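You operate a simulated robot arm through the tools that you are given. There is no shell and no other tool. Be economical: measure what you need, move in short steps, check, and stop when the job is done.

You are at the controls of a simulated two-armed robot. One attempt, no reset.

Task
Fetch the ink tin from the top of the lift table and set it on the shelf under the mixing bench. Put the bottle from the desk top on the black plate on the front pallet. Put the brass weight from the desk top on the square board on the back pallet. Put the pack from the desk top in the plastic tray there. Put the soap bottle on the desk top away on the top of the grey wall shelf. Put the blue pellet jar from the desk top on top of the tape roll there and the yellow pellet jar on the bottom shelf of the shelf unit. Open the shaker hood. Do these in any order. Set down upright: ink tin, bottle, brass weight, soap bottle, pellet jar.

The check looks at the end state, three seconds after you hand in, the way a careful person would. Anything else that was tipped, shoved, dropped, spilled or broken makes it a failure.

Robot
Two 7-joint arms with two-finger parallel grippers on one trunk, on a base that drives. Base frame: it is fixed to the floor where the robot stands at the start and does not move with it; the origin is under the middle of the robot, x ahead of it, y to its left, z up; the surface under the hand at the start is at about z = 0.8. Readings come in m, degrees, newtons and seconds.
The left shoulder is at the start at [0.02, 0.138, 1.125], the right one opposite. With the tool pointing down near the work surface each hand reaches from about 0.14 to 0.5 m from the robot's upright axis, wherever it stands, measured 20 degrees to its own side. Places, roughly: black plate on the front pallet [-6.1, -6.8, 0.7]; bottle [-10, -7.25, 0.75]; bottom shelf of the shelf unit [-9.8, -6.7, 0.1]; brass weight [-10.25, -7.75, 0.75]; ink tin [0.5, 0.25, 0.75]; pack [-10, -7.75, 0.75]; pellet jar [-9.75, -8.5, 0.75]; plastic tray (38x18x8 cm) [-10, -8, 0.8]; shaker hood [0.4, -5.9, 1.1]; shelf under the mixing bench [-1.6, -0.1, 0.3]; soap bottle [-9.5, -7.75, 0.75]; square board on the back pallet [-8, -6.9, 0.7]; tape roll (10x10x5 cm) [-10, -8.5, 0.8]; top of the grey wall shelf (57x19 cm) [0.64, -1.7, 1.52]. Payload 1.57 kg a hand.
The tool frame of a hand sits at the grasp point between the pads (the TCP): z along the fingers, y along the line on which they close. The tips reach 0.03 m beyond it. The gripper opens to 0.08 m. The fingers are 0.017 m wide and 0.012 m thick; the gripper's body (0.04 by 0.082 m) begins 0.08 m behind the TCP.
Orientation is that of the tool frame in the base frame, as a unit quaternion [x, y, z, w]. With the fingers straight down and closing along the base's y, the tool's x points along the base's -x, its y along +y and its z along -z.

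Tools
- The arms move only by the tool drive_tool. It takes "left_increments", "right_increments" or both (then of equal length, played together; a hand with none holds still); each is text: rows parted by semicolons, each of 7 numbers parted by spaces: the shift along the tool's x, y, z in m, then the turn, a rotation vector about the tool's x, y, z in degrees, then the finger opening in m, from 0 to 0.08. In form: x y z ax ay az hand; .... A call has 1 to 8 rows; each row shifts and turns the commanded pose from where the row before left it, along the tool's axes as they then stand. Each row takes 0.2 s and may step no farther than 0.05 m and 8.6 degrees from the row before; otherwise, or with a gripper value out of range, the whole call is refused. Where a pose cannot be reached the arm comes as near as it can. A force on the tool above 40 N (or 10 N above the force at the start of the call, whichever is more), or a blocked arm, ends the call early, and 0.2 s more pass. The fingers move at their own pace (about 0.045 m/s each) and stop on an object; they squeeze with about 41 N. The grip force told is the motor's: it shows also when the fingers shut on nothing. Time passes only in rows, and 0.2 s behind the last, so rows that do not move let the fingers close. It gives the time, the measured TCP pose, the force on the tool (base axes), the opening and the grip force at its end, in the units of the frame above (readings bear some noise), with the torque about the TCP (base axes, N m) and any sound that the robot's microphone picked up.
- Cameras (640 x 400 px; columns grow to the right, rows downward): "scene" is now at [0.1838, 0.0367, 1.0549]; the picture's right is [0.42, -0.91, 0.00], its down [-0.08, -0.04, -1.00] and it looks along [0.90, 0.42, -0.09] (base axes); focal length 214 px, centre (320, 200). "left" rides on the left gripper at [0.072, 0.007, -0.122] in its tool frame; the picture's right is [-0.09, 1.00, 0.00], its down [-0.84, -0.08, -0.54] and it looks along [-0.54, -0.05, 0.84] (tool axes); focal length 238 px, centre (320, 200). "right" rides on the right gripper at [0.072, -0.007, -0.122] in its tool frame; the picture's right is [0.09, 1.00, 0.00], its down [-0.84, 0.08, -0.54] and it looks along [-0.54, 0.05, 0.84] (tool axes); focal length 238 px, centre (320, 200). There is no depth. A picture from a camera that has moved, and an enlarged one, comes with that camera's place and axes in the base frame and with its lens.
- snapshot(camera): a new picture of that camera. It takes no simulated time.
- lift_body(by): slides the trunk up (or, below 0, down) by that many m; the arms and the scene camera ride with it, the base frame stays. It gives what a move gives, with no picture.
- roll_base(legs): drives the robot by 1 to 6 legs, each [ahead, left, turn to the left] in m, m and degrees, along the robot's own axes; the way and the turn of a leg run together, so that a leg with both is an arc; at most 1.5 m and 180 degrees a leg. The arms and the cameras ride along, it lands a little off, and it stops where it bumps. It gives what a move gives.
- pan_tilt(pan, tilt): turns the head with the scene camera to pan (to the left, within 60 degrees either way) and tilt (down, from -29 to 69), counted from straight ahead of the robot. It gives what a move gives.
- zoom(camera, box): a new picture of the part [left, top, right, bottom] of that camera's present view, enlarged. It takes no simulated time.
- sign_off(): hands the job in; it is judged then, once.

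Go step by step. Nothing tells you exact positions but the pictures and the camera data: compare them with the known pose of the tool, close in by small moves and look again before you grip or let go. The budget is 217 turns and 228 pictures, counting those below and the enlarged ones. Unless the task says otherwise, let go and move clear before handing in, and close with one line.

The tools are called after "Call:" as a command line: name --argument value ..., lists and objects as JSON in quotes. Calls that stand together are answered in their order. drive_tool: Moves the arms, as the interface text tells. Its arguments: {"type":"object","properties":{"left_increments":{"type":"string"},"right_increments":{"type":"string"}},"required":[]} The other tools are called the same way: lift_body (by) slides the trunk up or down; roll_base (legs) drives the base; pan_tilt (pan, tilt) turns the head that bears the scene camera; snapshot (camera) takes a picture; zoom (camera, box) takes an enlarged picture of a part of a camera's view; sign_off () hands the job in.

At the start:

```text
clock: 0.0
left_eef_pos: [0.3695, 0.3215, 0.9579]
left_orientation: [0.0, 1.0, 0.0, 0.001]
left_wrist_force: [-0.4, -0.3, 1.2]
left_moment: [0.01, 0.03, 0.01]
left_finger_gap: 0.0802
left_gripper_force: 0.1
right_eef_pos: [0.3437, -0.0041, 1.0249]
right_orientation: [0.0, 1.0, -0.002, -0.025]
right_wrist_force: [0.0, 0.2, 0.0]
right_moment: [0.01, -0.01, -0.01]
right_finger_gap: 0.0799
right_gripper_force: 0.1
trunk travel left (down, up): [-0.5, 0.74]
robot x, y, heading: [-0.0005, 0.0027, 0.4]
head pan, tilt: [24.7, 5.1]
```

scene: 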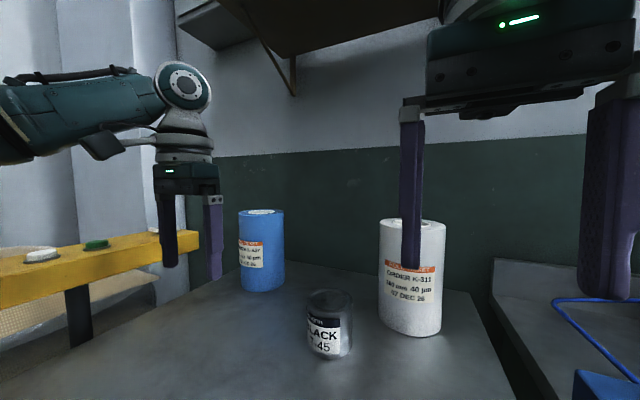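
right: 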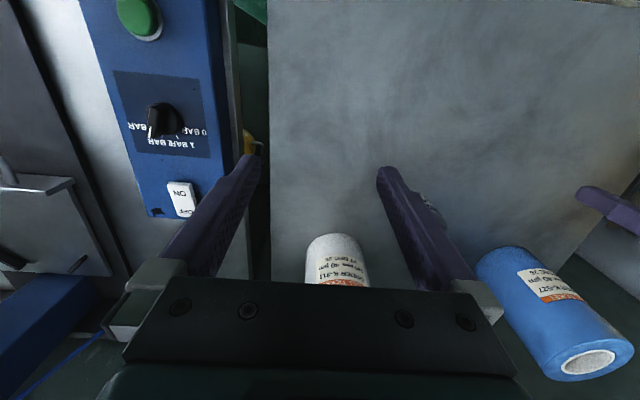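
left: 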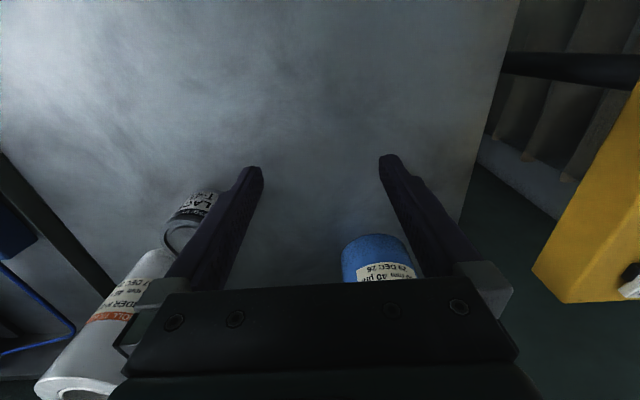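

I see the ink tin on the lift table near (0.485, 0.165, 0.83), between a blue roll and a white one. I'll swing the left hand over to it, tilted about 43° forward, so the same pose will later fit under the bench.

Call:
drive_tool --left_increments "0 -0.039 0 0 -8.6 0 0.08; 0 -0.039 0 0 -8.6 0 0.08; 0 -0.039 0 0 -8.6 0 0.08; 0 -0.039 0 0 -8.6 0 0.08; 0 0 0 0 -8.6 0 0.08; 0 0 0 0 0 0 0.08"

Call:
snapshot --camera "left"

Call:
snapshot --camera "scene"

```text
clock: 1.4
left_eef_pos: [0.3712, 0.164, 0.9583]
left_orientation: [-0.001, 0.93, 0.0, 0.368]
left_wrist_force: [0.8, 0.0, -0.7]
left_moment: [-0.01, -0.01, 0.0]
left_finger_gap: 0.08
left_gripper_force: 0.0
right_eef_pos: [0.3432, -0.0042, 1.0235]
right_orientation: [0.0, 1.0, -0.003, -0.025]
right_wrist_force: [1.0, -0.4, -0.6]
right_moment: [-0.01, 0.01, 0.0]
right_finger_gap: 0.0802
right_gripper_force: 0.0
trunk travel left (down, up): [-0.5, 0.74]
robot x, y, heading: [0.0018, 0.002, 0.1]
head pan, tilt: [24.7, 5.1]
```

```text
224 pictures are left
camera left: at [0.2344, 0.1714, 0.998], right [0.07, 1.0, 0.06], down [0.24, -0.08, 0.97], along [0.97, -0.05, -0.25], focal length 238 px, centre (320, 200)
```

left: 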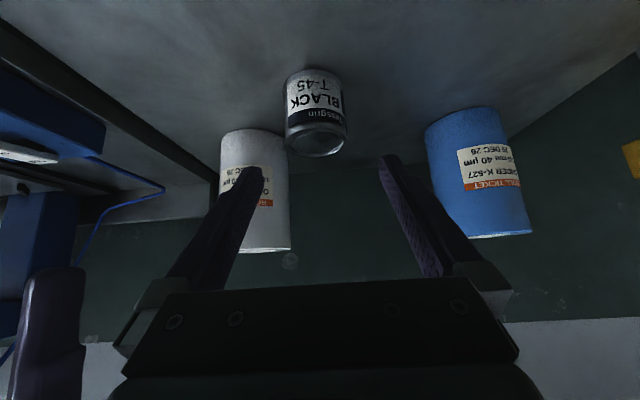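

```text
223 pictures are left
camera scene: at [0.1839, 0.0366, 1.0549], right [0.42, -0.91, 0.0], down [-0.08, -0.04, -1.0], along [0.9, 0.42, -0.09], focal length 214 px, centre (320, 200)
```

scene: 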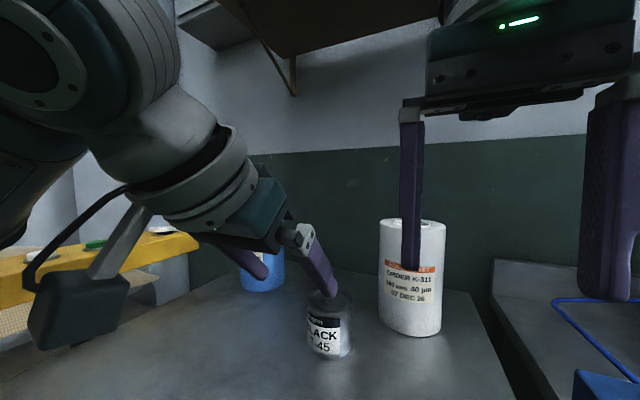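

The tin is almost exactly on the hand's axis, its centre at about (0.488, 0.162, 0.83). I'll move in along the fingers and check before closing.

Call:
drive_tool --left_increments "0 -0.001 0.04 0 0 0 0.08; 0 -0.001 0.04 0 0 0 0.08; 0 0 0.03 0 0 0 0.08; 0 0 0 0 0 0 0.08"

Call:
snapshot --camera "left"

Call:
snapshot --camera "scene"

```text
clock: 2.4
left_eef_pos: [0.4459, 0.1627, 0.8763]
left_orientation: [0.0, 0.931, 0.0, 0.365]
left_wrist_force: [0.2, -0.1, 0.1]
left_moment: [0.02, -0.01, -0.02]
left_finger_gap: 0.0799
left_gripper_force: 0.0
right_eef_pos: [0.3439, -0.0034, 1.0226]
right_orientation: [0.0, 1.0, -0.002, -0.025]
right_wrist_force: [0.6, -0.3, 0.4]
right_moment: [0.0, 0.0, 0.03]
right_finger_gap: 0.08
right_gripper_force: 0.1
trunk travel left (down, up): [-0.5, 0.74]
robot x, y, heading: [-0.0006, -0.0015, -0.1]
head pan, tilt: [24.7, 5.1]
```

```text
222 pictures are left
camera left: at [0.3102, 0.1688, 0.9175], right [0.07, 1.0, 0.06], down [0.24, -0.08, 0.97], along [0.97, -0.05, -0.25], focal length 238 px, centre (320, 200)
```

left: 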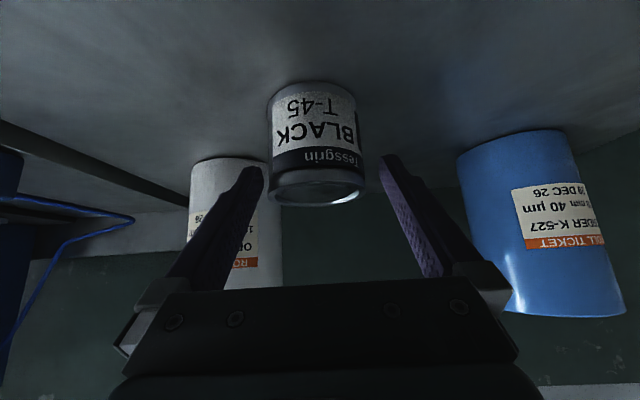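

```text
221 pictures are left
camera scene: at [0.1838, 0.0367, 1.0549], right [0.42, -0.91, 0.0], down [-0.08, -0.04, -1.0], along [0.9, 0.42, -0.09], focal length 214 px, centre (320, 200)
```

scene: 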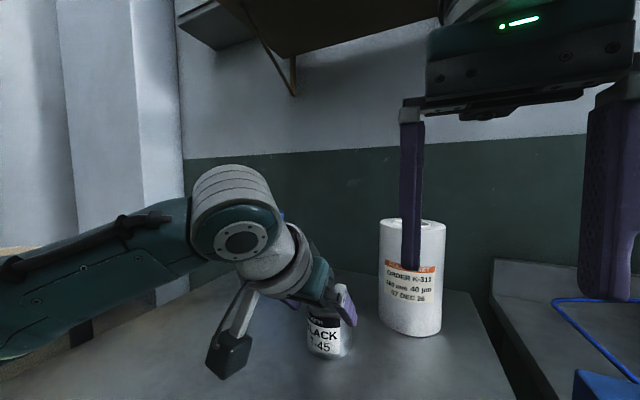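

The tin sits about 4 mm to the −y side of the finger midline. I'll correct for that, go the rest of the way in and close.

Call:
drive_tool --left_increments "0 -0.004 0.02 0 0 0 0.08; 0 0 0.02 0 0 0 0.08; 0 0 0.018 0 0 0 0.08; 0 0 0 0 0 0 0.08"

Call:
snapshot --camera "left"

```text
clock: 3.4
left_eef_pos: [0.4847, 0.1587, 0.835]
left_orientation: [0.0, 0.93, 0.0, 0.367]
left_wrist_force: [-0.4, 0.0, -0.5]
left_moment: [-0.03, 0.04, 0.02]
left_finger_gap: 0.0799
left_gripper_force: 0.0
right_eef_pos: [0.3447, -0.0052, 1.0244]
right_orientation: [0.0, 1.0, -0.001, -0.025]
right_wrist_force: [-0.1, 0.6, -1.3]
right_moment: [-0.02, 0.01, 0.03]
right_finger_gap: 0.08
right_gripper_force: 0.1
trunk travel left (down, up): [-0.5, 0.74]
robot x, y, heading: [0.0036, -0.0012, 0.1]
head pan, tilt: [24.7, 5.1]
```

```text
220 pictures are left
camera left: at [0.3498, 0.165, 0.8751], right [0.07, 1.0, 0.06], down [0.24, -0.08, 0.97], along [0.97, -0.05, -0.25], focal length 238 px, centre (320, 200)
```

left: 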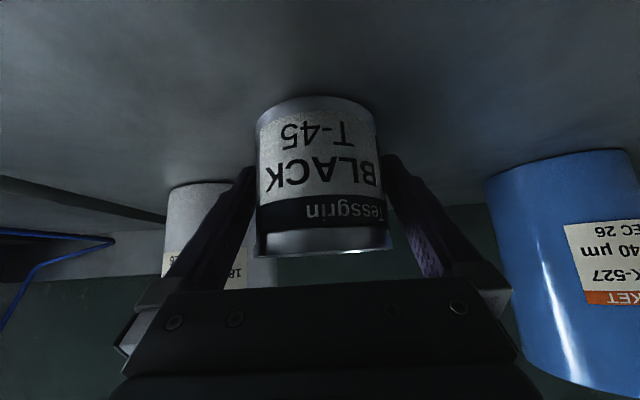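

The tin is between the fingers, so I'll close and lift.

Call:
drive_tool --left_increments "0 0 0 0 0 0 0.05; 0 0 0 0 0 0 0.03; 0 0 0 0 0 0 0.03; 0 0 0 0 0 0 0.03; -0.027 0 -0.029 0 0 0 0.03; -0.027 0 -0.029 0 0 0 0.03; -0.027 0 -0.029 0 0 0 0.03"

Call:
snapshot --camera "scene"

```text
clock: 5.0
left_eef_pos: [0.4853, 0.1576, 0.9528]
left_orientation: [0.001, 0.931, -0.001, 0.366]
left_wrist_force: [0.1, -0.3, 1.1]
left_moment: [0.02, 0.0, 0.03]
left_finger_gap: 0.0299
left_gripper_force: 0.1
right_eef_pos: [0.3436, -0.0036, 1.0236]
right_orientation: [0.0, 1.0, -0.002, -0.024]
right_wrist_force: [-0.2, -0.7, -0.4]
right_moment: [-0.04, -0.01, -0.01]
right_finger_gap: 0.0801
right_gripper_force: 0.1
trunk travel left (down, up): [-0.5, 0.74]
robot x, y, heading: [-0.0042, -0.0018, 0.1]
head pan, tilt: [24.7, 5.1]
```

```text
219 pictures are left
camera scene: at [0.1841, 0.0367, 1.0549], right [0.42, -0.91, 0.0], down [-0.08, -0.04, -1.0], along [0.9, 0.42, -0.09], focal length 214 px, centre (320, 200)
```

scene: 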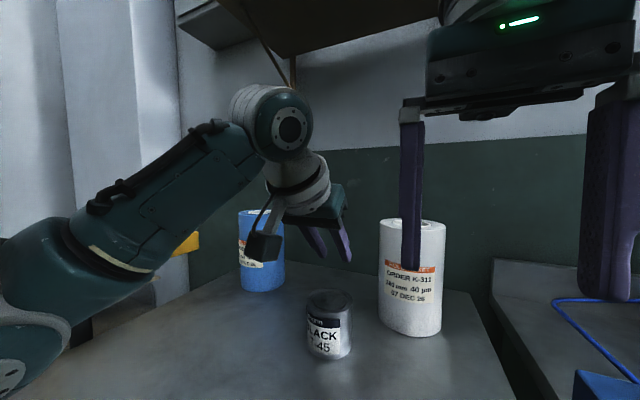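

The fingers came up empty and the tin still stands where it was. I need to see why.

Call:
snapshot --camera "left"

Call:
zoom --camera "scene" --box '[220, 200, 440, 380]'

```text
218 pictures are left
camera left: at [0.3498, 0.1649, 0.9925], right [0.07, 1.0, 0.06], down [0.24, -0.08, 0.97], along [0.97, -0.05, -0.25], focal length 238 px, centre (320, 200)
```

left: 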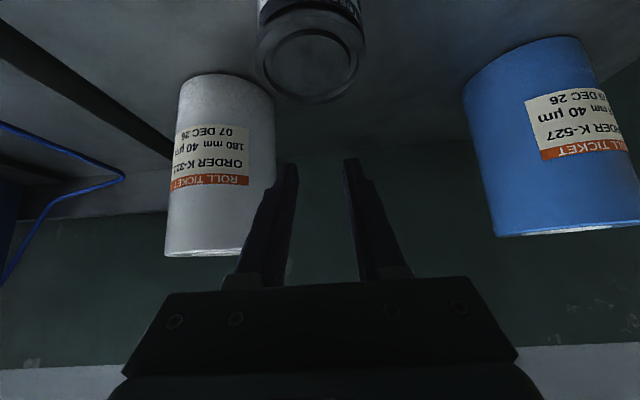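

```text
2.22 times, centred on (330, 290) of scene
camera zoom: at [0.1841, 0.0367, 1.0549], right [0.42, -0.91, 0.0], down [-0.08, -0.04, -1.0], along [0.9, 0.42, -0.09], focal length 477 px, centre (298, 0)
```

zoom: 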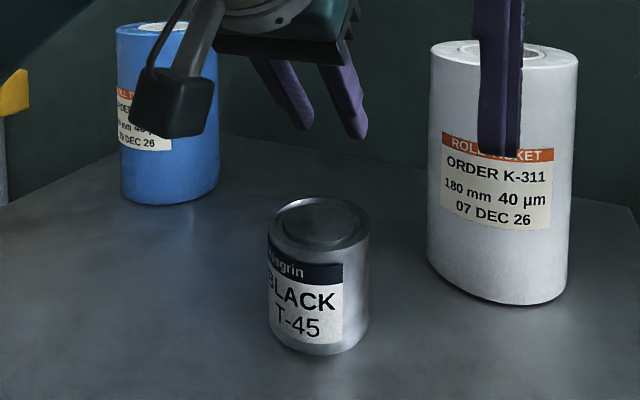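

Triangulation puts the tin's centre at (0.482, 0.158) with the lid at 0.865, so the hand was in the right place and the grip must have slipped. I'll open, go back down a bit lower, close fully and read the gap before lifting.

Call:
drive_tool --left_increments "0 0 0 0 0 0 0.08; 0 0 0 0 0 0 0.08; 0 0 0 0 0 0 0.08; 0 0 0 0 0 0 0.08; 0.027 0 0.029 0 0 0 0.08; 0.027 0 0.029 0 0 0 0.08; 0.030 0 0.030 0 0 0 0.08; 0 0 0 0 0 0 0.08"

Call:
snapshot --camera "left"

Call:
drive_tool --left_increments "0 0 0 0 0 0 0; 0 0 0 0 0 0 0; 0 0 0 0 0 0 0; 0 0 0 0 0 0 0"

Call:
snapshot --camera "left"

```text
clock: 6.8
left_eef_pos: [0.4821, 0.1597, 0.8313]
left_orientation: [0.001, 0.93, -0.001, 0.367]
left_wrist_force: [0.1, 0.4, -0.3]
left_moment: [0.0, -0.03, -0.02]
left_finger_gap: 0.08
left_gripper_force: 0.1
right_eef_pos: [0.3447, -0.0036, 1.0233]
right_orientation: [0.0, 1.0, -0.002, -0.025]
right_wrist_force: [0.2, -0.3, -0.9]
right_moment: [0.01, 0.0, 0.03]
right_finger_gap: 0.08
right_gripper_force: 0.1
trunk travel left (down, up): [-0.5, 0.74]
robot x, y, heading: [0.0016, 0.0003, 0.0]
head pan, tilt: [24.7, 5.1]
```

```text
216 pictures are left
camera left: at [0.3473, 0.1663, 0.8718], right [0.07, 1.0, 0.06], down [0.24, -0.08, 0.97], along [0.97, -0.05, -0.25], focal length 238 px, centre (320, 200)
```

left: 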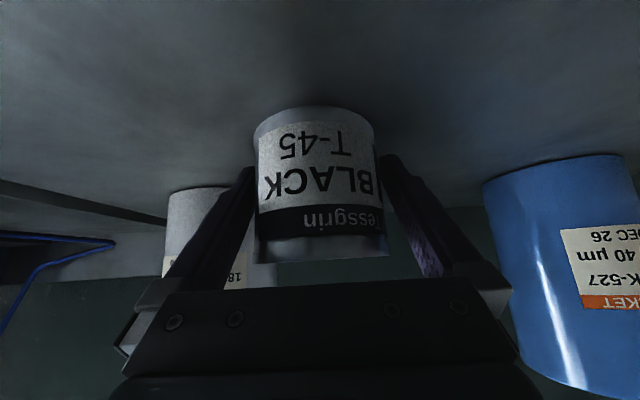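

```text
clock: 7.8
left_eef_pos: [0.4823, 0.1616, 0.8321]
left_orientation: [0.0, 0.93, 0.0, 0.366]
left_wrist_force: [-0.6, -0.3, -0.3]
left_moment: [-0.01, 0.0, 0.01]
left_finger_gap: 0.0711
left_gripper_force: 41.2
right_eef_pos: [0.3428, -0.0047, 1.024]
right_orientation: [0.0, 1.0, -0.002, -0.025]
right_wrist_force: [0.4, -0.7, 0.4]
right_moment: [0.01, 0.01, -0.02]
right_finger_gap: 0.0799
right_gripper_force: 0.1
trunk travel left (down, up): [-0.5, 0.74]
robot x, y, heading: [-0.0022, 0.0007, 0.1]
head pan, tilt: [24.7, 5.1]
```

```text
215 pictures are left
camera left: at [0.3469, 0.1663, 0.872], right [0.07, 1.0, 0.06], down [0.24, -0.08, 0.97], along [0.97, -0.05, -0.25], focal length 238 px, centre (320, 200)
```

left: 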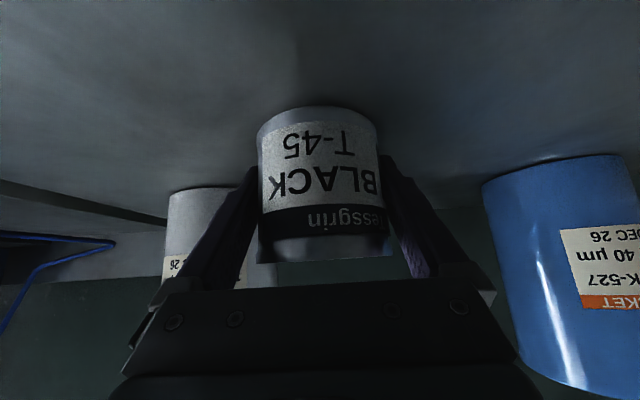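

This time the grip is firm: 71 mm gap at 41 N. I'll lift slowly and watch the gap.

Call:
drive_tool --left_increments "-0.003 0 -0.003 0 0 0 0; -0.007 0 -0.007 0 0 0 0; -0.007 0 -0.007 0 0 0 0; -0.010 0 -0.010 0 0 0 0; -0.010 0 -0.010 0 0 0 0; -0.010 0 -0.010 0 0 0 0; -0.010 0 -0.01 0 0 0 0"

Call:
snapshot --camera "left"

```text
clock: 9.4
left_eef_pos: [0.4853, 0.1589, 0.9118]
left_orientation: [0.0, 0.931, -0.001, 0.365]
left_wrist_force: [-1.3, -0.4, -3.6]
left_moment: [0.03, 0.0, -0.01]
left_finger_gap: 0.0713
left_gripper_force: 40.9
right_eef_pos: [0.3431, -0.0032, 1.0231]
right_orientation: [0.001, 1.0, -0.002, -0.025]
right_wrist_force: [-0.3, -0.4, -0.4]
right_moment: [-0.02, -0.02, 0.02]
right_finger_gap: 0.08
right_gripper_force: 0.1
trunk travel left (down, up): [-0.5, 0.74]
robot x, y, heading: [0.0005, -0.0006, 0.0]
head pan, tilt: [24.7, 5.1]
```

```text
214 pictures are left
camera left: at [0.3503, 0.1655, 0.9525], right [0.07, 1.0, 0.06], down [0.24, -0.08, 0.97], along [0.97, -0.05, -0.25], focal length 238 px, centre (320, 200)
```

left: 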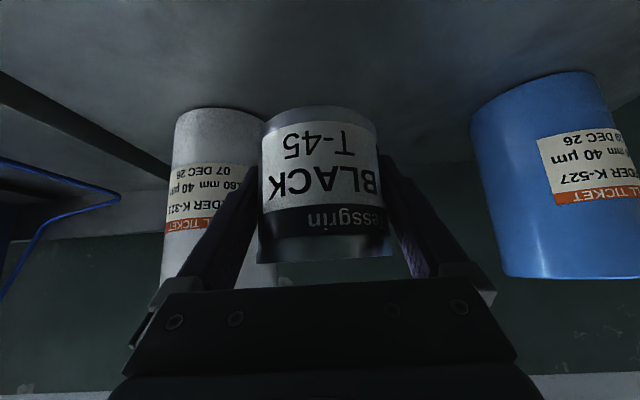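

The tin is held securely. I'll tuck it in, back away from the lift table and look to both sides.

Call:
drive_tool --left_increments "0.015 0 -0.028 0 0 0 0; 0.015 0 -0.028 0 0 0 0; 0.015 0 -0.028 0 0 0 0; 0.015 0 -0.028 0 0 0 0; 0.015 0 -0.028 0 0 0 0"

Call:
roll_base --legs '[[-0.3, 0, 0]]'

Call:
pan_tilt --pan 60 --tilt 20

Call:
snapshot --camera "scene"

Call:
pan_tilt --pan -60 --tilt 20

Call:
snapshot --camera "scene"

```text
clock: 10.6
left_eef_pos: [0.3515, 0.1546, 0.9635]
left_orientation: [0.001, 0.931, 0.0, 0.365]
left_wrist_force: [0.2, -0.5, -3.2]
left_moment: [-0.01, 0.01, 0.03]
left_finger_gap: 0.0714
left_gripper_force: 41.1
left hand out of reach, approached as far as the arm can: row 5
right_eef_pos: [0.3441, -0.005, 1.0229]
right_orientation: [0.0, 1.0, -0.002, -0.025]
right_wrist_force: [1.0, -0.4, -1.0]
right_moment: [0.04, 0.02, 0.01]
right_finger_gap: 0.0799
right_gripper_force: 0.0
trunk travel left (down, up): [-0.5, 0.74]
robot x, y, heading: [0.0011, -0.0008, 0.2]
head pan, tilt: [24.7, 5.1]
```

```text
clock: 12.6
left_eef_pos: [0.0526, 0.1557, 0.9638]
left_orientation: [0.0, 0.931, 0.0, 0.365]
left_wrist_force: [0.6, -0.6, -3.2]
left_moment: [-0.01, -0.05, 0.01]
left_finger_gap: 0.0711
left_gripper_force: 40.5
right_eef_pos: [0.0441, -0.0051, 1.0244]
right_orientation: [0.0, 1.0, -0.001, -0.024]
right_wrist_force: [-0.2, -0.3, 0.5]
right_moment: [-0.04, -0.01, -0.03]
right_finger_gap: 0.0802
right_gripper_force: 0.0
trunk travel left (down, up): [-0.5, 0.74]
robot x, y, heading: [-0.2973, 0.0004, -0.1]
head pan, tilt: [24.7, 5.1]
```

```text
clock: 13.7
left_eef_pos: [0.0522, 0.1548, 0.9642]
left_orientation: [0.0, 0.931, 0.0, 0.366]
left_wrist_force: [0.7, 0.0, -2.7]
left_moment: [0.0, 0.01, -0.01]
left_finger_gap: 0.0711
left_gripper_force: 41.2
right_eef_pos: [0.0457, -0.0049, 1.0235]
right_orientation: [-0.001, 1.0, -0.002, -0.026]
right_wrist_force: [-0.1, -0.7, 0.9]
right_moment: [-0.02, -0.01, -0.01]
right_finger_gap: 0.0801
right_gripper_force: 0.1
trunk travel left (down, up): [-0.5, 0.74]
robot x, y, heading: [-0.2985, -0.0013, 0.1]
head pan, tilt: [60.0, 20.0]
```

```text
213 pictures are left
camera scene: at [-0.1522, 0.0788, 1.0307], right [0.87, -0.5, 0.0], down [-0.17, -0.3, -0.94], along [0.47, 0.81, -0.34], focal length 214 px, centre (320, 200)
```

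scene: 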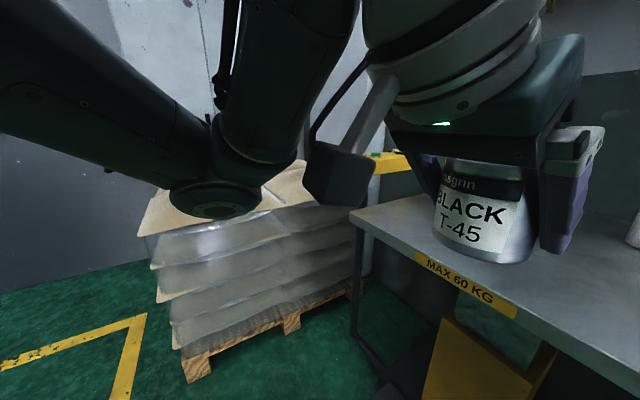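

```text
clock: 15.7
left_eef_pos: [0.0512, 0.1551, 0.9643]
left_orientation: [0.001, 0.931, -0.001, 0.365]
left_wrist_force: [-0.4, -0.8, -3.0]
left_moment: [0.02, -0.03, 0.02]
left_finger_gap: 0.0712
left_gripper_force: 41.8
right_eef_pos: [0.0456, -0.0042, 1.0229]
right_orientation: [0.0, 1.0, -0.002, -0.025]
right_wrist_force: [0.3, 0.6, -0.2]
right_moment: [-0.01, -0.02, 0.01]
right_finger_gap: 0.0803
right_gripper_force: 0.0
trunk travel left (down, up): [-0.5, 0.74]
robot x, y, heading: [-0.2999, 0.0048, -0.2]
head pan, tilt: [-60.0, 20.0]
```

```text
212 pictures are left
camera scene: at [-0.1523, -0.0824, 1.0307], right [-0.87, -0.5, 0.0], down [-0.17, 0.3, -0.94], along [0.47, -0.81, -0.34], focal length 214 px, centre (320, 200)
```

scene: 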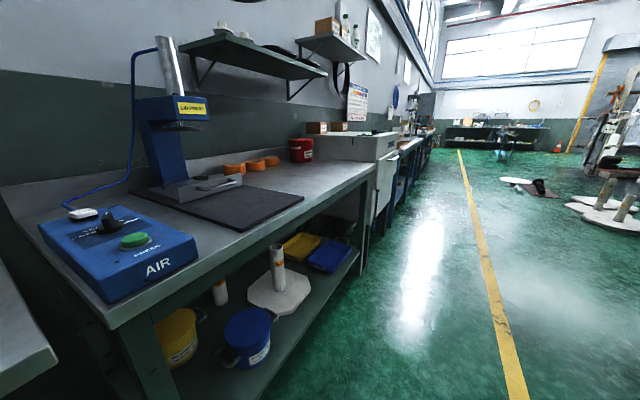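

There is open floor on my right, so I'll turn right on the spot to face the mixing bench behind me and take a look.

Call:
roll_base --legs '[[0, 0, -90], [0, 0, -90]]'

Call:
pan_tilt --pan 0 --tilt 25

Call:
snapshot --camera "scene"

```text
clock: 23.7
left_eef_pos: [-0.6487, -0.1573, 0.9651]
left_orientation: [0.931, 0.005, -0.365, 0.002]
left_wrist_force: [0.9, 0.6, -3.9]
left_moment: [-0.04, 0.01, 0.01]
left_finger_gap: 0.0711
left_gripper_force: 41.2
right_eef_pos: [-0.6427, 0.001, 1.024]
right_orientation: [1.0, 0.005, 0.024, -0.002]
right_wrist_force: [0.4, -0.5, 0.5]
right_moment: [0.0, 0.0, -0.04]
right_finger_gap: 0.08
right_gripper_force: 0.1
trunk travel left (down, up): [-0.5, 0.74]
robot x, y, heading: [-0.297, 0.0031, -179.7]
head pan, tilt: [-60.0, 20.0]
```

```text
clock: 25.0
left_eef_pos: [-0.6493, -0.1565, 0.9642]
left_orientation: [0.931, 0.004, -0.366, 0.002]
left_wrist_force: [0.6, 1.2, -2.2]
left_moment: [0.02, -0.01, 0.0]
left_finger_gap: 0.0712
left_gripper_force: 41.2
right_eef_pos: [-0.6425, 0.0016, 1.0234]
right_orientation: [1.0, 0.004, 0.025, -0.001]
right_wrist_force: [-0.2, -0.2, 0.0]
right_moment: [0.03, -0.03, -0.03]
right_finger_gap: 0.0801
right_gripper_force: 0.0
trunk travel left (down, up): [-0.5, 0.74]
robot x, y, heading: [-0.2975, -0.0001, -179.8]
head pan, tilt: [0.0, 25.0]
```

```text
211 pictures are left
camera scene: at [-0.4903, -0.0029, 1.0226], right [-0.01, 1.0, 0.0], down [0.42, 0.0, -0.91], along [-0.91, -0.01, -0.42], focal length 214 px, centre (320, 200)
```

scene: 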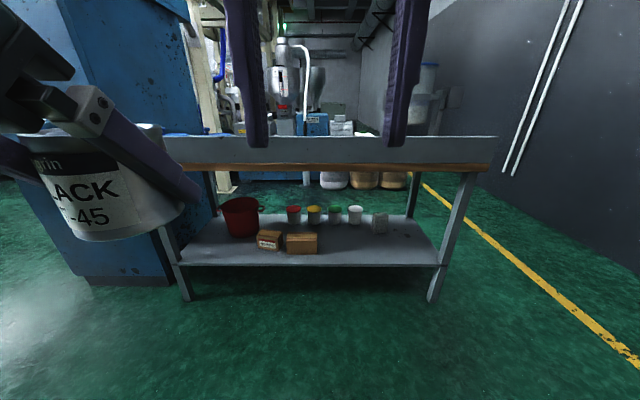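

The shelf under the bench runs from about x −1.35 to −1.8 and has a free patch near y=0.2, right of the cardboard boxes and in front of the cups. I'll tuck the right hand, lower the trunk and drive to face that patch.

Call:
drive_tool --right_increments "0.03 -0.02 0 0 0 0 0.08; 0.03 -0.02 0 0 0 0 0.08; 0.03 -0.02 0 0 0 0 0.08; 0.03 -0.02 0 0 0 0 0.08"

Call:
roll_base --legs '[[0.2, -0.35, 0]]'

Call:
lift_body --by -0.49

Call:
snapshot --camera "scene"

Call:
snapshot --camera "left"

```text
clock: 26.1
left_eef_pos: [-0.6491, -0.1574, 0.9647]
left_orientation: [0.931, 0.004, -0.365, 0.002]
left_wrist_force: [0.4, -0.1, -2.3]
left_moment: [-0.03, -0.03, 0.01]
left_finger_gap: 0.0712
left_gripper_force: 40.7
right_eef_pos: [-0.5128, 0.0957, 0.9936]
right_orientation: [0.993, 0.002, 0.08, -0.083]
right_wrist_force: [-1.0, -0.2, -0.6]
right_moment: [0.0, 0.01, -0.02]
right_finger_gap: 0.0798
right_gripper_force: 0.1
trunk travel left (down, up): [-0.5, 0.74]
robot x, y, heading: [-0.2986, 0.0018, -179.6]
head pan, tilt: [0.0, 25.0]
stopped in row 4 (right hand): the arm was blocked; the commanded pose is now the measured one
```

```text
clock: 28.6
left_eef_pos: [-0.851, 0.1861, 0.9637]
left_orientation: [0.931, 0.004, -0.366, 0.001]
left_wrist_force: [-0.7, -0.2, -3.3]
left_moment: [0.02, 0.01, 0.03]
left_finger_gap: 0.0714
left_gripper_force: 41.0
right_eef_pos: [-0.7159, 0.4397, 0.9943]
right_orientation: [0.993, 0.003, 0.079, -0.083]
right_wrist_force: [0.0, -0.3, -0.5]
right_moment: [-0.04, 0.0, 0.01]
right_finger_gap: 0.0799
right_gripper_force: 0.1
trunk travel left (down, up): [-0.5, 0.74]
robot x, y, heading: [-0.5051, 0.3439, -179.7]
head pan, tilt: [0.0, 25.0]
```

```text
refused: -0.49 is not a number from -0.4 to 0.4
```

```text
210 pictures are left
camera scene: at [-0.6925, 0.3412, 1.0226], right [-0.01, 1.0, 0.0], down [0.42, 0.0, -0.91], along [-0.91, -0.01, -0.42], focal length 214 px, centre (320, 200)
```

scene: 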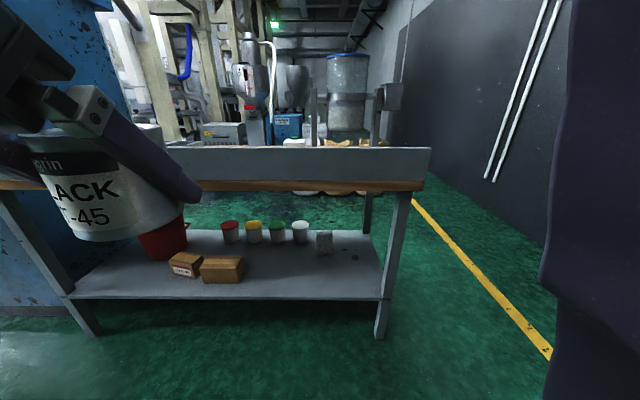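

```text
209 pictures are left
camera left: at [-0.7152, 0.1803, 1.0045], right [-0.06, -1.0, 0.06], down [-0.24, 0.07, 0.97], along [-0.97, 0.04, -0.25], focal length 238 px, centre (320, 200)
```

left: 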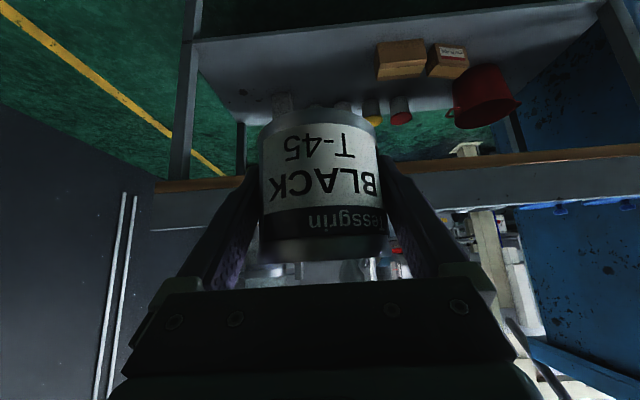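

The free patch is straight ahead of the tin. I'll lower the trunk in two steps.

Call:
lift_body --by -0.4

Call:
lift_body --by -0.08

Call:
pan_tilt --pan 10 --tilt 15

Call:
roll_base --legs '[[0.3, 0, 0]]'

Call:
snapshot --camera "scene"

Call:
snapshot --camera "left"

```text
clock: 32.4
left_eef_pos: [-0.8512, 0.1856, 0.5644]
left_orientation: [0.931, 0.004, -0.366, 0.002]
left_wrist_force: [-0.1, 0.4, -3.0]
left_moment: [-0.01, 0.0, 0.01]
left_finger_gap: 0.0712
left_gripper_force: 41.2
right_eef_pos: [-0.7155, 0.4397, 0.5931]
right_orientation: [0.993, 0.003, 0.079, -0.082]
right_wrist_force: [-0.2, -0.5, -0.2]
right_moment: [0.03, 0.01, -0.01]
right_finger_gap: 0.0799
right_gripper_force: 0.1
trunk travel left (down, up): [-0.1, 1.14]
robot x, y, heading: [-0.5052, 0.3485, -179.3]
head pan, tilt: [0.0, 25.0]
```

```text
clock: 33.6
left_eef_pos: [-0.8499, 0.1869, 0.4843]
left_orientation: [0.931, 0.004, -0.366, 0.002]
left_wrist_force: [0.3, 0.6, -2.5]
left_moment: [-0.01, 0.01, -0.01]
left_finger_gap: 0.0712
left_gripper_force: 40.6
right_eef_pos: [-0.7154, 0.4397, 0.5141]
right_orientation: [0.993, 0.002, 0.079, -0.083]
right_wrist_force: [-0.4, -1.1, 0.6]
right_moment: [-0.01, -0.01, 0.01]
right_finger_gap: 0.0801
right_gripper_force: 0.0
trunk travel left (down, up): [-0.02, 1.22]
robot x, y, heading: [-0.5005, 0.3475, -179.5]
head pan, tilt: [0.0, 25.0]
```

```text
clock: 34.3
left_eef_pos: [-0.8505, 0.1871, 0.485]
left_orientation: [0.931, 0.004, -0.365, 0.002]
left_wrist_force: [-0.2, 0.6, -3.3]
left_moment: [-0.02, 0.02, 0.0]
left_finger_gap: 0.0714
left_gripper_force: 41.1
right_eef_pos: [-0.716, 0.439, 0.5147]
right_orientation: [0.993, 0.004, 0.079, -0.083]
right_wrist_force: [-2.3, -2.6, 5.2]
right_moment: [-0.08, -0.18, -0.12]
right_finger_gap: 0.0803
right_gripper_force: 0.1
trunk travel left (down, up): [-0.02, 1.22]
robot x, y, heading: [-0.4999, 0.3435, -179.5]
head pan, tilt: [10.0, 15.0]
```

```text
clock: 36.3
left_eef_pos: [-1.1492, 0.1867, 0.4828]
left_orientation: [0.931, 0.001, -0.365, 0.001]
left_wrist_force: [0.7, -0.1, -2.6]
left_moment: [0.04, 0.03, 0.02]
left_finger_gap: 0.0711
left_gripper_force: 40.9
right_eef_pos: [-1.0121, 0.4398, 0.5138]
right_orientation: [0.993, -0.001, 0.079, -0.082]
right_wrist_force: [-6.5, -1.1, 6.3]
right_moment: [-0.25, -0.54, -0.34]
right_finger_gap: 0.0803
right_gripper_force: 0.0
trunk travel left (down, up): [-0.02, 1.22]
robot x, y, heading: [-0.8027, 0.3429, -179.8]
head pan, tilt: [10.0, 15.0]
```

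```text
208 pictures are left
camera scene: at [-0.9899, 0.3253, 0.558], right [-0.17, 0.99, 0.0], down [0.26, 0.04, -0.96], along [-0.95, -0.16, -0.27], focal length 214 px, centre (320, 200)
```

scene: 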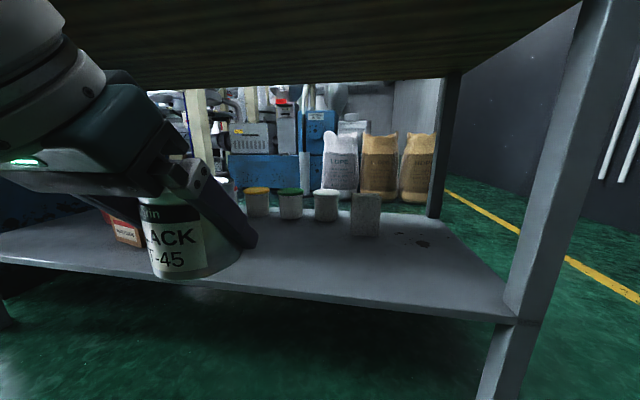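

```text
207 pictures are left
camera left: at [-1.0136, 0.1802, 0.5241], right [-0.07, -1.0, 0.06], down [-0.25, 0.08, 0.97], along [-0.97, 0.05, -0.25], focal length 238 px, centre (320, 200)
```

left: 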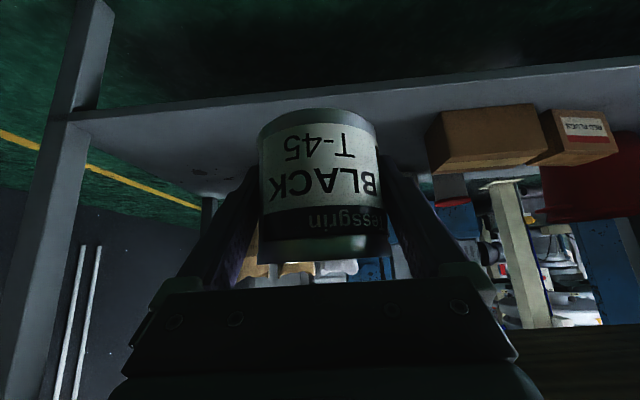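

The tin is on line and about 15 cm above the shelf. I'll ease the right hand off the body and drive in closer.

Call:
drive_tool --right_increments "-0.02 -0.02 0 0 0 0 0.08; -0.02 -0.02 0 0 0 0 0.08"

Call:
roll_base --legs '[[0.14, 0, 0]]'

Call:
drive_tool --left_increments "-0.016 0 0.022 0 0 0 0; -0.011 0 0.025 0 0 0 0; -0.011 0 0.025 0 0 0 0; -0.011 0 0.025 0 0 0 0; 0 0 0.015 0 0 0 0"

Call:
snapshot --camera "scene"

Call:
snapshot --camera "left"

```text
clock: 36.9
left_eef_pos: [-1.1524, 0.1885, 0.4837]
left_orientation: [0.931, 0.001, -0.365, 0.0]
left_wrist_force: [-0.6, 0.4, -3.2]
left_moment: [-0.01, -0.02, -0.01]
left_finger_gap: 0.0709
left_gripper_force: 41.1
right_eef_pos: [-1.0504, 0.48, 0.5085]
right_orientation: [0.992, 0.006, 0.089, -0.09]
right_wrist_force: [0.1, 1.4, 1.2]
right_moment: [-0.01, 0.03, -0.04]
right_finger_gap: 0.0801
right_gripper_force: 0.0
trunk travel left (down, up): [-0.02, 1.22]
robot x, y, heading: [-0.8022, 0.3411, -179.7]
head pan, tilt: [10.0, 15.0]
```

```text
clock: 38.3
left_eef_pos: [-1.2868, 0.1867, 0.4834]
left_orientation: [0.931, -0.001, -0.364, -0.001]
left_wrist_force: [0.7, 0.5, -2.9]
left_moment: [0.0, 0.06, -0.03]
left_finger_gap: 0.0712
left_gripper_force: 40.8
right_eef_pos: [-1.187, 0.4801, 0.5074]
right_orientation: [0.992, 0.002, 0.091, -0.089]
right_wrist_force: [-0.3, 0.2, 0.2]
right_moment: [-0.01, 0.03, 0.0]
right_finger_gap: 0.0801
right_gripper_force: 0.1
trunk travel left (down, up): [-0.02, 1.22]
robot x, y, heading: [-0.9384, 0.3445, -179.9]
head pan, tilt: [10.0, 15.0]
```

```text
clock: 39.5
left_eef_pos: [-1.401, 0.1869, 0.4347]
left_orientation: [0.931, 0.001, -0.365, -0.001]
left_wrist_force: [0.4, -0.8, -3.3]
left_moment: [-0.01, 0.03, -0.02]
left_finger_gap: 0.0713
left_gripper_force: 40.7
right_eef_pos: [-1.1887, 0.4811, 0.5071]
right_orientation: [0.992, 0.002, 0.091, -0.09]
right_wrist_force: [0.0, 0.6, 0.0]
right_moment: [0.0, 0.03, 0.03]
right_finger_gap: 0.08
right_gripper_force: 0.1
trunk travel left (down, up): [-0.02, 1.22]
robot x, y, heading: [-0.9422, 0.3433, -179.8]
head pan, tilt: [10.0, 15.0]
```

```text
206 pictures are left
camera scene: at [-1.1302, 0.3247, 0.5588], right [-0.17, 0.98, 0.0], down [0.26, 0.05, -0.97], along [-0.95, -0.17, -0.26], focal length 214 px, centre (320, 200)
```

scene: 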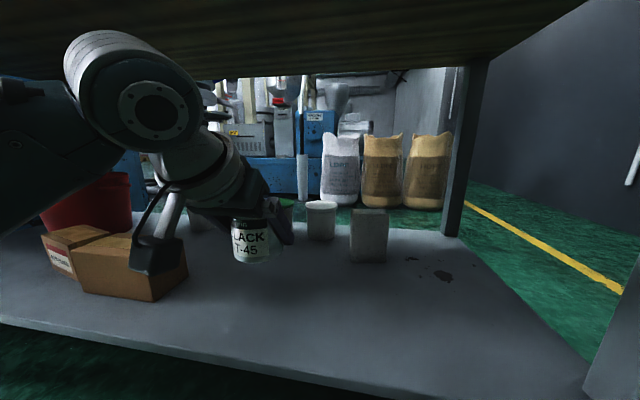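

```text
205 pictures are left
camera left: at [-1.2651, 0.1802, 0.4749], right [-0.07, -1.0, 0.06], down [-0.24, 0.08, 0.97], along [-0.97, 0.05, -0.25], focal length 238 px, centre (320, 200)
```

left: 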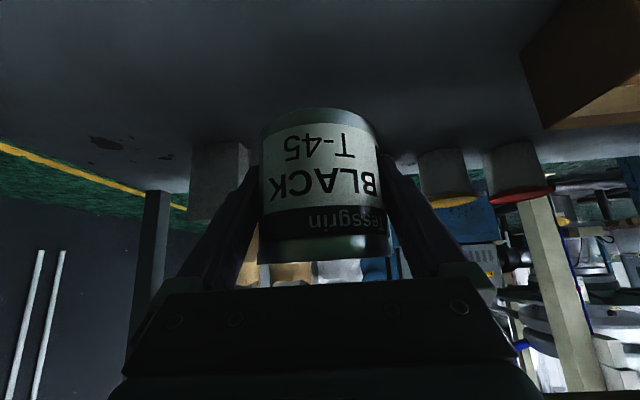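

The path is clear, so I'll go 4 cm forward and 7 cm down, then feel for the shelf.

Call:
drive_tool --left_increments "0.005 0 0.019 0 0 0 0; 0.005 0 0.019 0 0 0 0; 0.005 0 0.019 0 0 0 0; 0.005 0 0.019 0 0 0 0; 0 0 0 0 0 0 0"

Call:
snapshot --camera "scene"

```text
clock: 40.7
left_eef_pos: [-1.4393, 0.1867, 0.3641]
left_orientation: [0.931, 0.0, -0.365, 0.0]
left_wrist_force: [0.3, -0.8, -3.0]
left_moment: [-0.01, -0.04, 0.01]
left_finger_gap: 0.0709
left_gripper_force: 40.9
right_eef_pos: [-1.1896, 0.4793, 0.5067]
right_orientation: [0.992, 0.001, 0.091, -0.089]
right_wrist_force: [0.1, 0.3, -0.3]
right_moment: [0.01, -0.02, 0.0]
right_finger_gap: 0.0799
right_gripper_force: 0.1
trunk travel left (down, up): [-0.02, 1.22]
robot x, y, heading: [-0.9395, 0.3432, -179.9]
head pan, tilt: [10.0, 15.0]
```

```text
204 pictures are left
camera scene: at [-1.1304, 0.3245, 0.5588], right [-0.17, 0.98, 0.0], down [0.26, 0.05, -0.97], along [-0.95, -0.17, -0.26], focal length 214 px, centre (320, 200)
```

scene: 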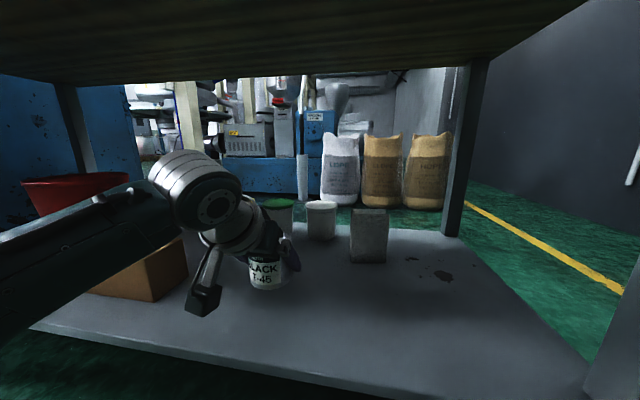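

About 2 cm to go, in small downward steps.

Call:
drive_tool --left_increments "0.0027 0 0.0029 0 0 0 0; 0.0027 0 0.0029 0 0 0 0; 0.002 0 0.0022 0 0 0 0; 0 0 0 0 0 0 0"

Call:
zoom --camera "scene" --box '[180, 200, 360, 320]'

```text
clock: 41.7
left_eef_pos: [-1.4381, 0.1869, 0.3531]
left_orientation: [0.931, 0.001, -0.366, 0.001]
left_wrist_force: [0.6, -1.2, -3.3]
left_moment: [-0.02, 0.02, 0.02]
left_finger_gap: 0.0711
left_gripper_force: 41.3
right_eef_pos: [-1.1904, 0.4796, 0.5079]
right_orientation: [0.992, 0.002, 0.091, -0.091]
right_wrist_force: [-0.5, 0.7, 0.7]
right_moment: [-0.02, 0.0, -0.01]
right_finger_gap: 0.0795
right_gripper_force: 0.0
trunk travel left (down, up): [-0.02, 1.22]
robot x, y, heading: [-0.938, 0.3433, -179.7]
head pan, tilt: [10.0, 15.0]
```

```text
3.33 times, centred on (270, 260) of scene
camera zoom: at [-1.1304, 0.3246, 0.5588], right [-0.17, 0.98, 0.0], down [0.26, 0.05, -0.97], along [-0.95, -0.17, -0.26], focal length 715 px, centre (487, 0)
```

zoom: 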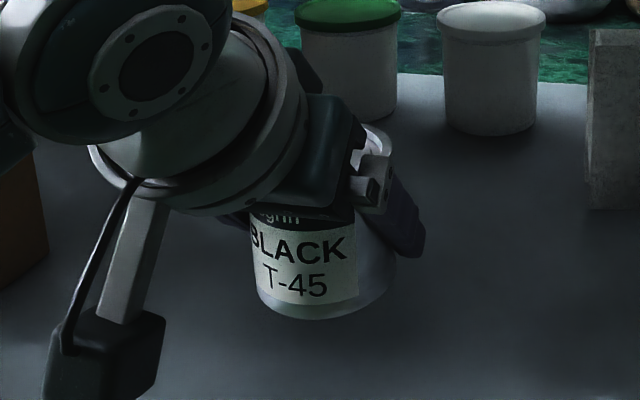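

Still a little above the shelf. I'll keep stepping down.

Call:
drive_tool --left_increments "0.002 0 0.0022 0 0 0 0; 0.002 0 0.0022 0 0 0 0; 0 0 0 0 0 0 0"

Call:
drive_tool --left_increments "0.002 0 0.0022 0 0 0 0; 0 0 0 0 0 0 0"

Call:
drive_tool --left_increments "0.002 0 0.0022 0 0 0 0; 0 0 0 0 0 0 0"

Call:
zoom --camera "scene" --box '[180, 200, 360, 320]'

```text
clock: 42.5
left_eef_pos: [-1.4389, 0.1864, 0.3489]
left_orientation: [0.931, 0.0, -0.366, 0.0]
left_wrist_force: [0.1, -0.2, -3.5]
left_moment: [-0.02, -0.01, -0.01]
left_finger_gap: 0.0711
left_gripper_force: 40.9
right_eef_pos: [-1.1887, 0.4802, 0.5084]
right_orientation: [0.992, 0.003, 0.091, -0.09]
right_wrist_force: [0.1, 0.1, -0.3]
right_moment: [0.0, 0.0, -0.01]
right_finger_gap: 0.0799
right_gripper_force: 0.2
trunk travel left (down, up): [-0.02, 1.22]
robot x, y, heading: [-0.9384, 0.3354, -180.1]
head pan, tilt: [10.0, 15.0]
```

```text
clock: 43.1
left_eef_pos: [-1.4391, 0.1853, 0.3465]
left_orientation: [0.931, 0.0, -0.365, 0.0]
left_wrist_force: [0.3, -0.2, -3.5]
left_moment: [0.02, -0.02, -0.01]
left_finger_gap: 0.0711
left_gripper_force: 41.1
right_eef_pos: [-1.1904, 0.4798, 0.5078]
right_orientation: [0.992, 0.002, 0.091, -0.089]
right_wrist_force: [0.1, -1.4, 0.3]
right_moment: [-0.02, 0.0, -0.01]
right_finger_gap: 0.08
right_gripper_force: 0.1
trunk travel left (down, up): [-0.02, 1.22]
robot x, y, heading: [-0.9377, 0.3437, -179.8]
head pan, tilt: [10.0, 15.0]
```

```text
clock: 43.7
left_eef_pos: [-1.4387, 0.1865, 0.3423]
left_orientation: [0.931, 0.0, -0.364, 0.0]
left_wrist_force: [0.0, 0.5, -3.6]
left_moment: [-0.03, -0.02, -0.01]
left_finger_gap: 0.0711
left_gripper_force: 41.2
right_eef_pos: [-1.1887, 0.4789, 0.507]
right_orientation: [0.992, 0.002, 0.092, -0.09]
right_wrist_force: [-0.7, -0.2, 0.6]
right_moment: [0.04, -0.01, 0.02]
right_finger_gap: 0.08
right_gripper_force: 0.0
trunk travel left (down, up): [-0.02, 1.22]
robot x, y, heading: [-0.9385, 0.3445, -179.7]
head pan, tilt: [10.0, 15.0]
```

```text
3.33 times, centred on (270, 260) of scene
camera zoom: at [-1.1304, 0.3245, 0.5588], right [-0.17, 0.98, 0.0], down [0.26, 0.05, -0.97], along [-0.95, -0.17, -0.26], focal length 715 px, centre (487, 0)
```

zoom: 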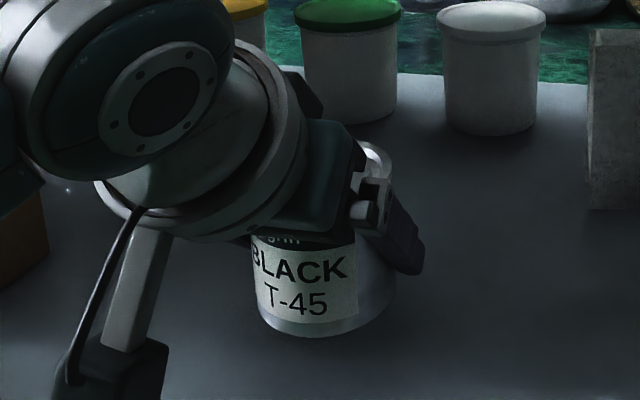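

No contact yet, so I'll continue down.

Call:
drive_tool --left_increments "0.002 0 0.0022 0 0 0 0; 0 0 0 0 0 0 0"

Call:
drive_tool --left_increments "0.002 0 0.0022 0 0 0 0; 0 0 0 0 0 0 0"

Call:
drive_tool --left_increments "0.002 0 0.0022 0 0 0 0; 0 0 0 0 0 0 0"

Call:
zoom --camera "scene" --box '[180, 200, 360, 320]'

```text
clock: 44.3
left_eef_pos: [-1.4396, 0.1866, 0.3388]
left_orientation: [0.931, 0.001, -0.365, 0.0]
left_wrist_force: [0.0, -0.3, -3.4]
left_moment: [0.01, 0.0, -0.02]
left_finger_gap: 0.0712
left_gripper_force: 41.0
right_eef_pos: [-1.1887, 0.4782, 0.5076]
right_orientation: [0.992, 0.002, 0.091, -0.09]
right_wrist_force: [0.0, -0.1, 0.7]
right_moment: [0.0, 0.02, -0.01]
right_finger_gap: 0.0799
right_gripper_force: 0.1
trunk travel left (down, up): [-0.02, 1.22]
robot x, y, heading: [-0.94, 0.3437, -179.9]
head pan, tilt: [10.0, 15.0]
```

```text
clock: 44.9
left_eef_pos: [-1.4389, 0.1861, 0.3364]
left_orientation: [0.931, 0.001, -0.365, 0.001]
left_wrist_force: [-0.3, -0.5, -3.3]
left_moment: [-0.01, 0.0, 0.05]
left_finger_gap: 0.0712
left_gripper_force: 41.2
right_eef_pos: [-1.1901, 0.4795, 0.5063]
right_orientation: [0.992, 0.003, 0.09, -0.091]
right_wrist_force: [0.7, -0.4, 0.1]
right_moment: [0.02, -0.02, 0.04]
right_finger_gap: 0.0801
right_gripper_force: 0.2
trunk travel left (down, up): [-0.02, 1.22]
robot x, y, heading: [-0.9403, 0.3433, -180.1]
head pan, tilt: [10.0, 15.0]
```

```text
clock: 45.5
left_eef_pos: [-1.4384, 0.1868, 0.3344]
left_orientation: [0.931, 0.0, -0.366, 0.0]
left_wrist_force: [-0.3, -0.9, -2.5]
left_moment: [0.04, -0.02, -0.02]
left_finger_gap: 0.0713
left_gripper_force: 41.0
right_eef_pos: [-1.1893, 0.4806, 0.5077]
right_orientation: [0.992, 0.002, 0.091, -0.09]
right_wrist_force: [0.1, 0.0, -0.7]
right_moment: [-0.02, -0.01, 0.0]
right_finger_gap: 0.0801
right_gripper_force: 0.1
trunk travel left (down, up): [-0.02, 1.22]
robot x, y, heading: [-0.9413, 0.3432, -179.8]
head pan, tilt: [10.0, 15.0]
```

```text
3.33 times, centred on (270, 260) of scene
camera zoom: at [-1.1304, 0.3245, 0.5588], right [-0.17, 0.98, 0.0], down [0.26, 0.05, -0.97], along [-0.95, -0.17, -0.26], focal length 715 px, centre (487, 0)
```

zoom: 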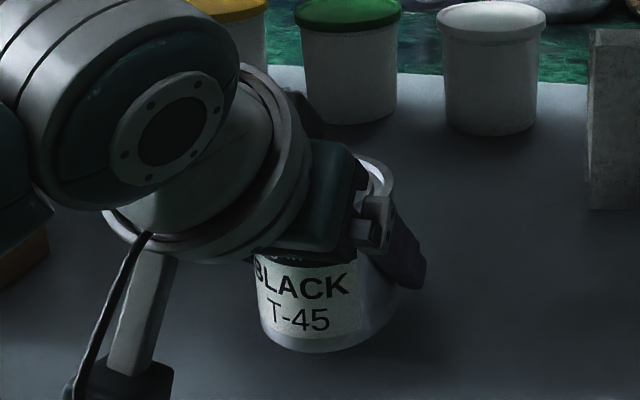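

Still free, so I'll keep going down in small steps.

Call:
drive_tool --left_increments "0.002 0 0.0022 0 0 0 0; 0 0 0 0 0 0 0"

Call:
drive_tool --left_increments "0.002 0 0.0022 0 0 0 0; 0 0 0 0 0 0 0"

Call:
drive_tool --left_increments "0.002 0 0.0022 0 0 0 0; 0 0 0 0 0 0 0"

Call:
zoom --camera "scene" --box '[180, 200, 360, 320]'

```text
clock: 46.1
left_eef_pos: [-1.44, 0.1867, 0.3311]
left_orientation: [0.931, 0.0, -0.365, 0.001]
left_wrist_force: [-0.7, 0.0, -3.0]
left_moment: [0.03, 0.02, 0.02]
left_finger_gap: 0.0712
left_gripper_force: 40.4
right_eef_pos: [-1.1885, 0.4786, 0.508]
right_orientation: [0.992, 0.002, 0.091, -0.09]
right_wrist_force: [0.1, 0.5, 0.0]
right_moment: [-0.01, 0.01, -0.01]
right_finger_gap: 0.0801
right_gripper_force: 0.0
trunk travel left (down, up): [-0.02, 1.22]
robot x, y, heading: [-0.9429, 0.3424, -179.9]
head pan, tilt: [10.0, 15.0]
```

```text
clock: 46.7
left_eef_pos: [-1.4403, 0.1872, 0.3284]
left_orientation: [0.931, 0.001, -0.365, 0.0]
left_wrist_force: [0.2, 0.2, -3.9]
left_moment: [0.02, -0.04, -0.01]
left_finger_gap: 0.0714
left_gripper_force: 41.0
right_eef_pos: [-1.1884, 0.4795, 0.5071]
right_orientation: [0.992, 0.002, 0.091, -0.089]
right_wrist_force: [-0.7, -0.3, -0.1]
right_moment: [-0.02, 0.03, -0.01]
right_finger_gap: 0.08
right_gripper_force: 0.0
trunk travel left (down, up): [-0.02, 1.22]
robot x, y, heading: [-0.9386, 0.3443, -179.9]
head pan, tilt: [10.0, 15.0]
```

```text
clock: 47.3
left_eef_pos: [-1.4386, 0.1877, 0.3246]
left_orientation: [0.931, 0.001, -0.365, 0.0]
left_wrist_force: [-0.4, -0.9, -3.1]
left_moment: [0.0, -0.03, 0.01]
left_finger_gap: 0.0713
left_gripper_force: 41.2
right_eef_pos: [-1.1886, 0.4804, 0.5086]
right_orientation: [0.992, 0.002, 0.091, -0.09]
right_wrist_force: [-0.2, 0.0, -0.3]
right_moment: [0.02, 0.01, 0.02]
right_finger_gap: 0.08
right_gripper_force: 0.2
trunk travel left (down, up): [-0.02, 1.22]
robot x, y, heading: [-0.9381, 0.3424, -180.2]
head pan, tilt: [10.0, 15.0]
```

```text
3.33 times, centred on (270, 260) of scene
camera zoom: at [-1.1304, 0.3245, 0.5588], right [-0.17, 0.98, 0.0], down [0.26, 0.05, -0.97], along [-0.95, -0.17, -0.26], focal length 715 px, centre (487, 0)
```

zoom: 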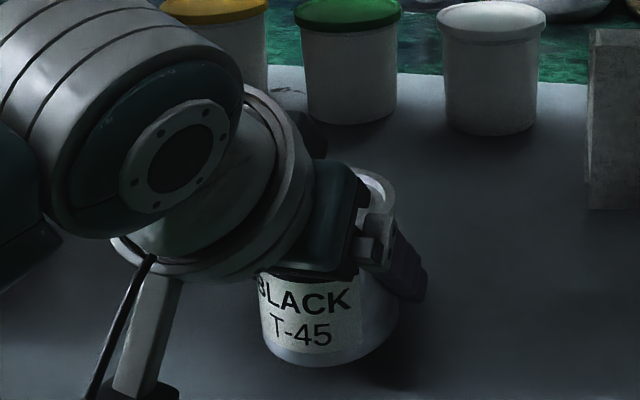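

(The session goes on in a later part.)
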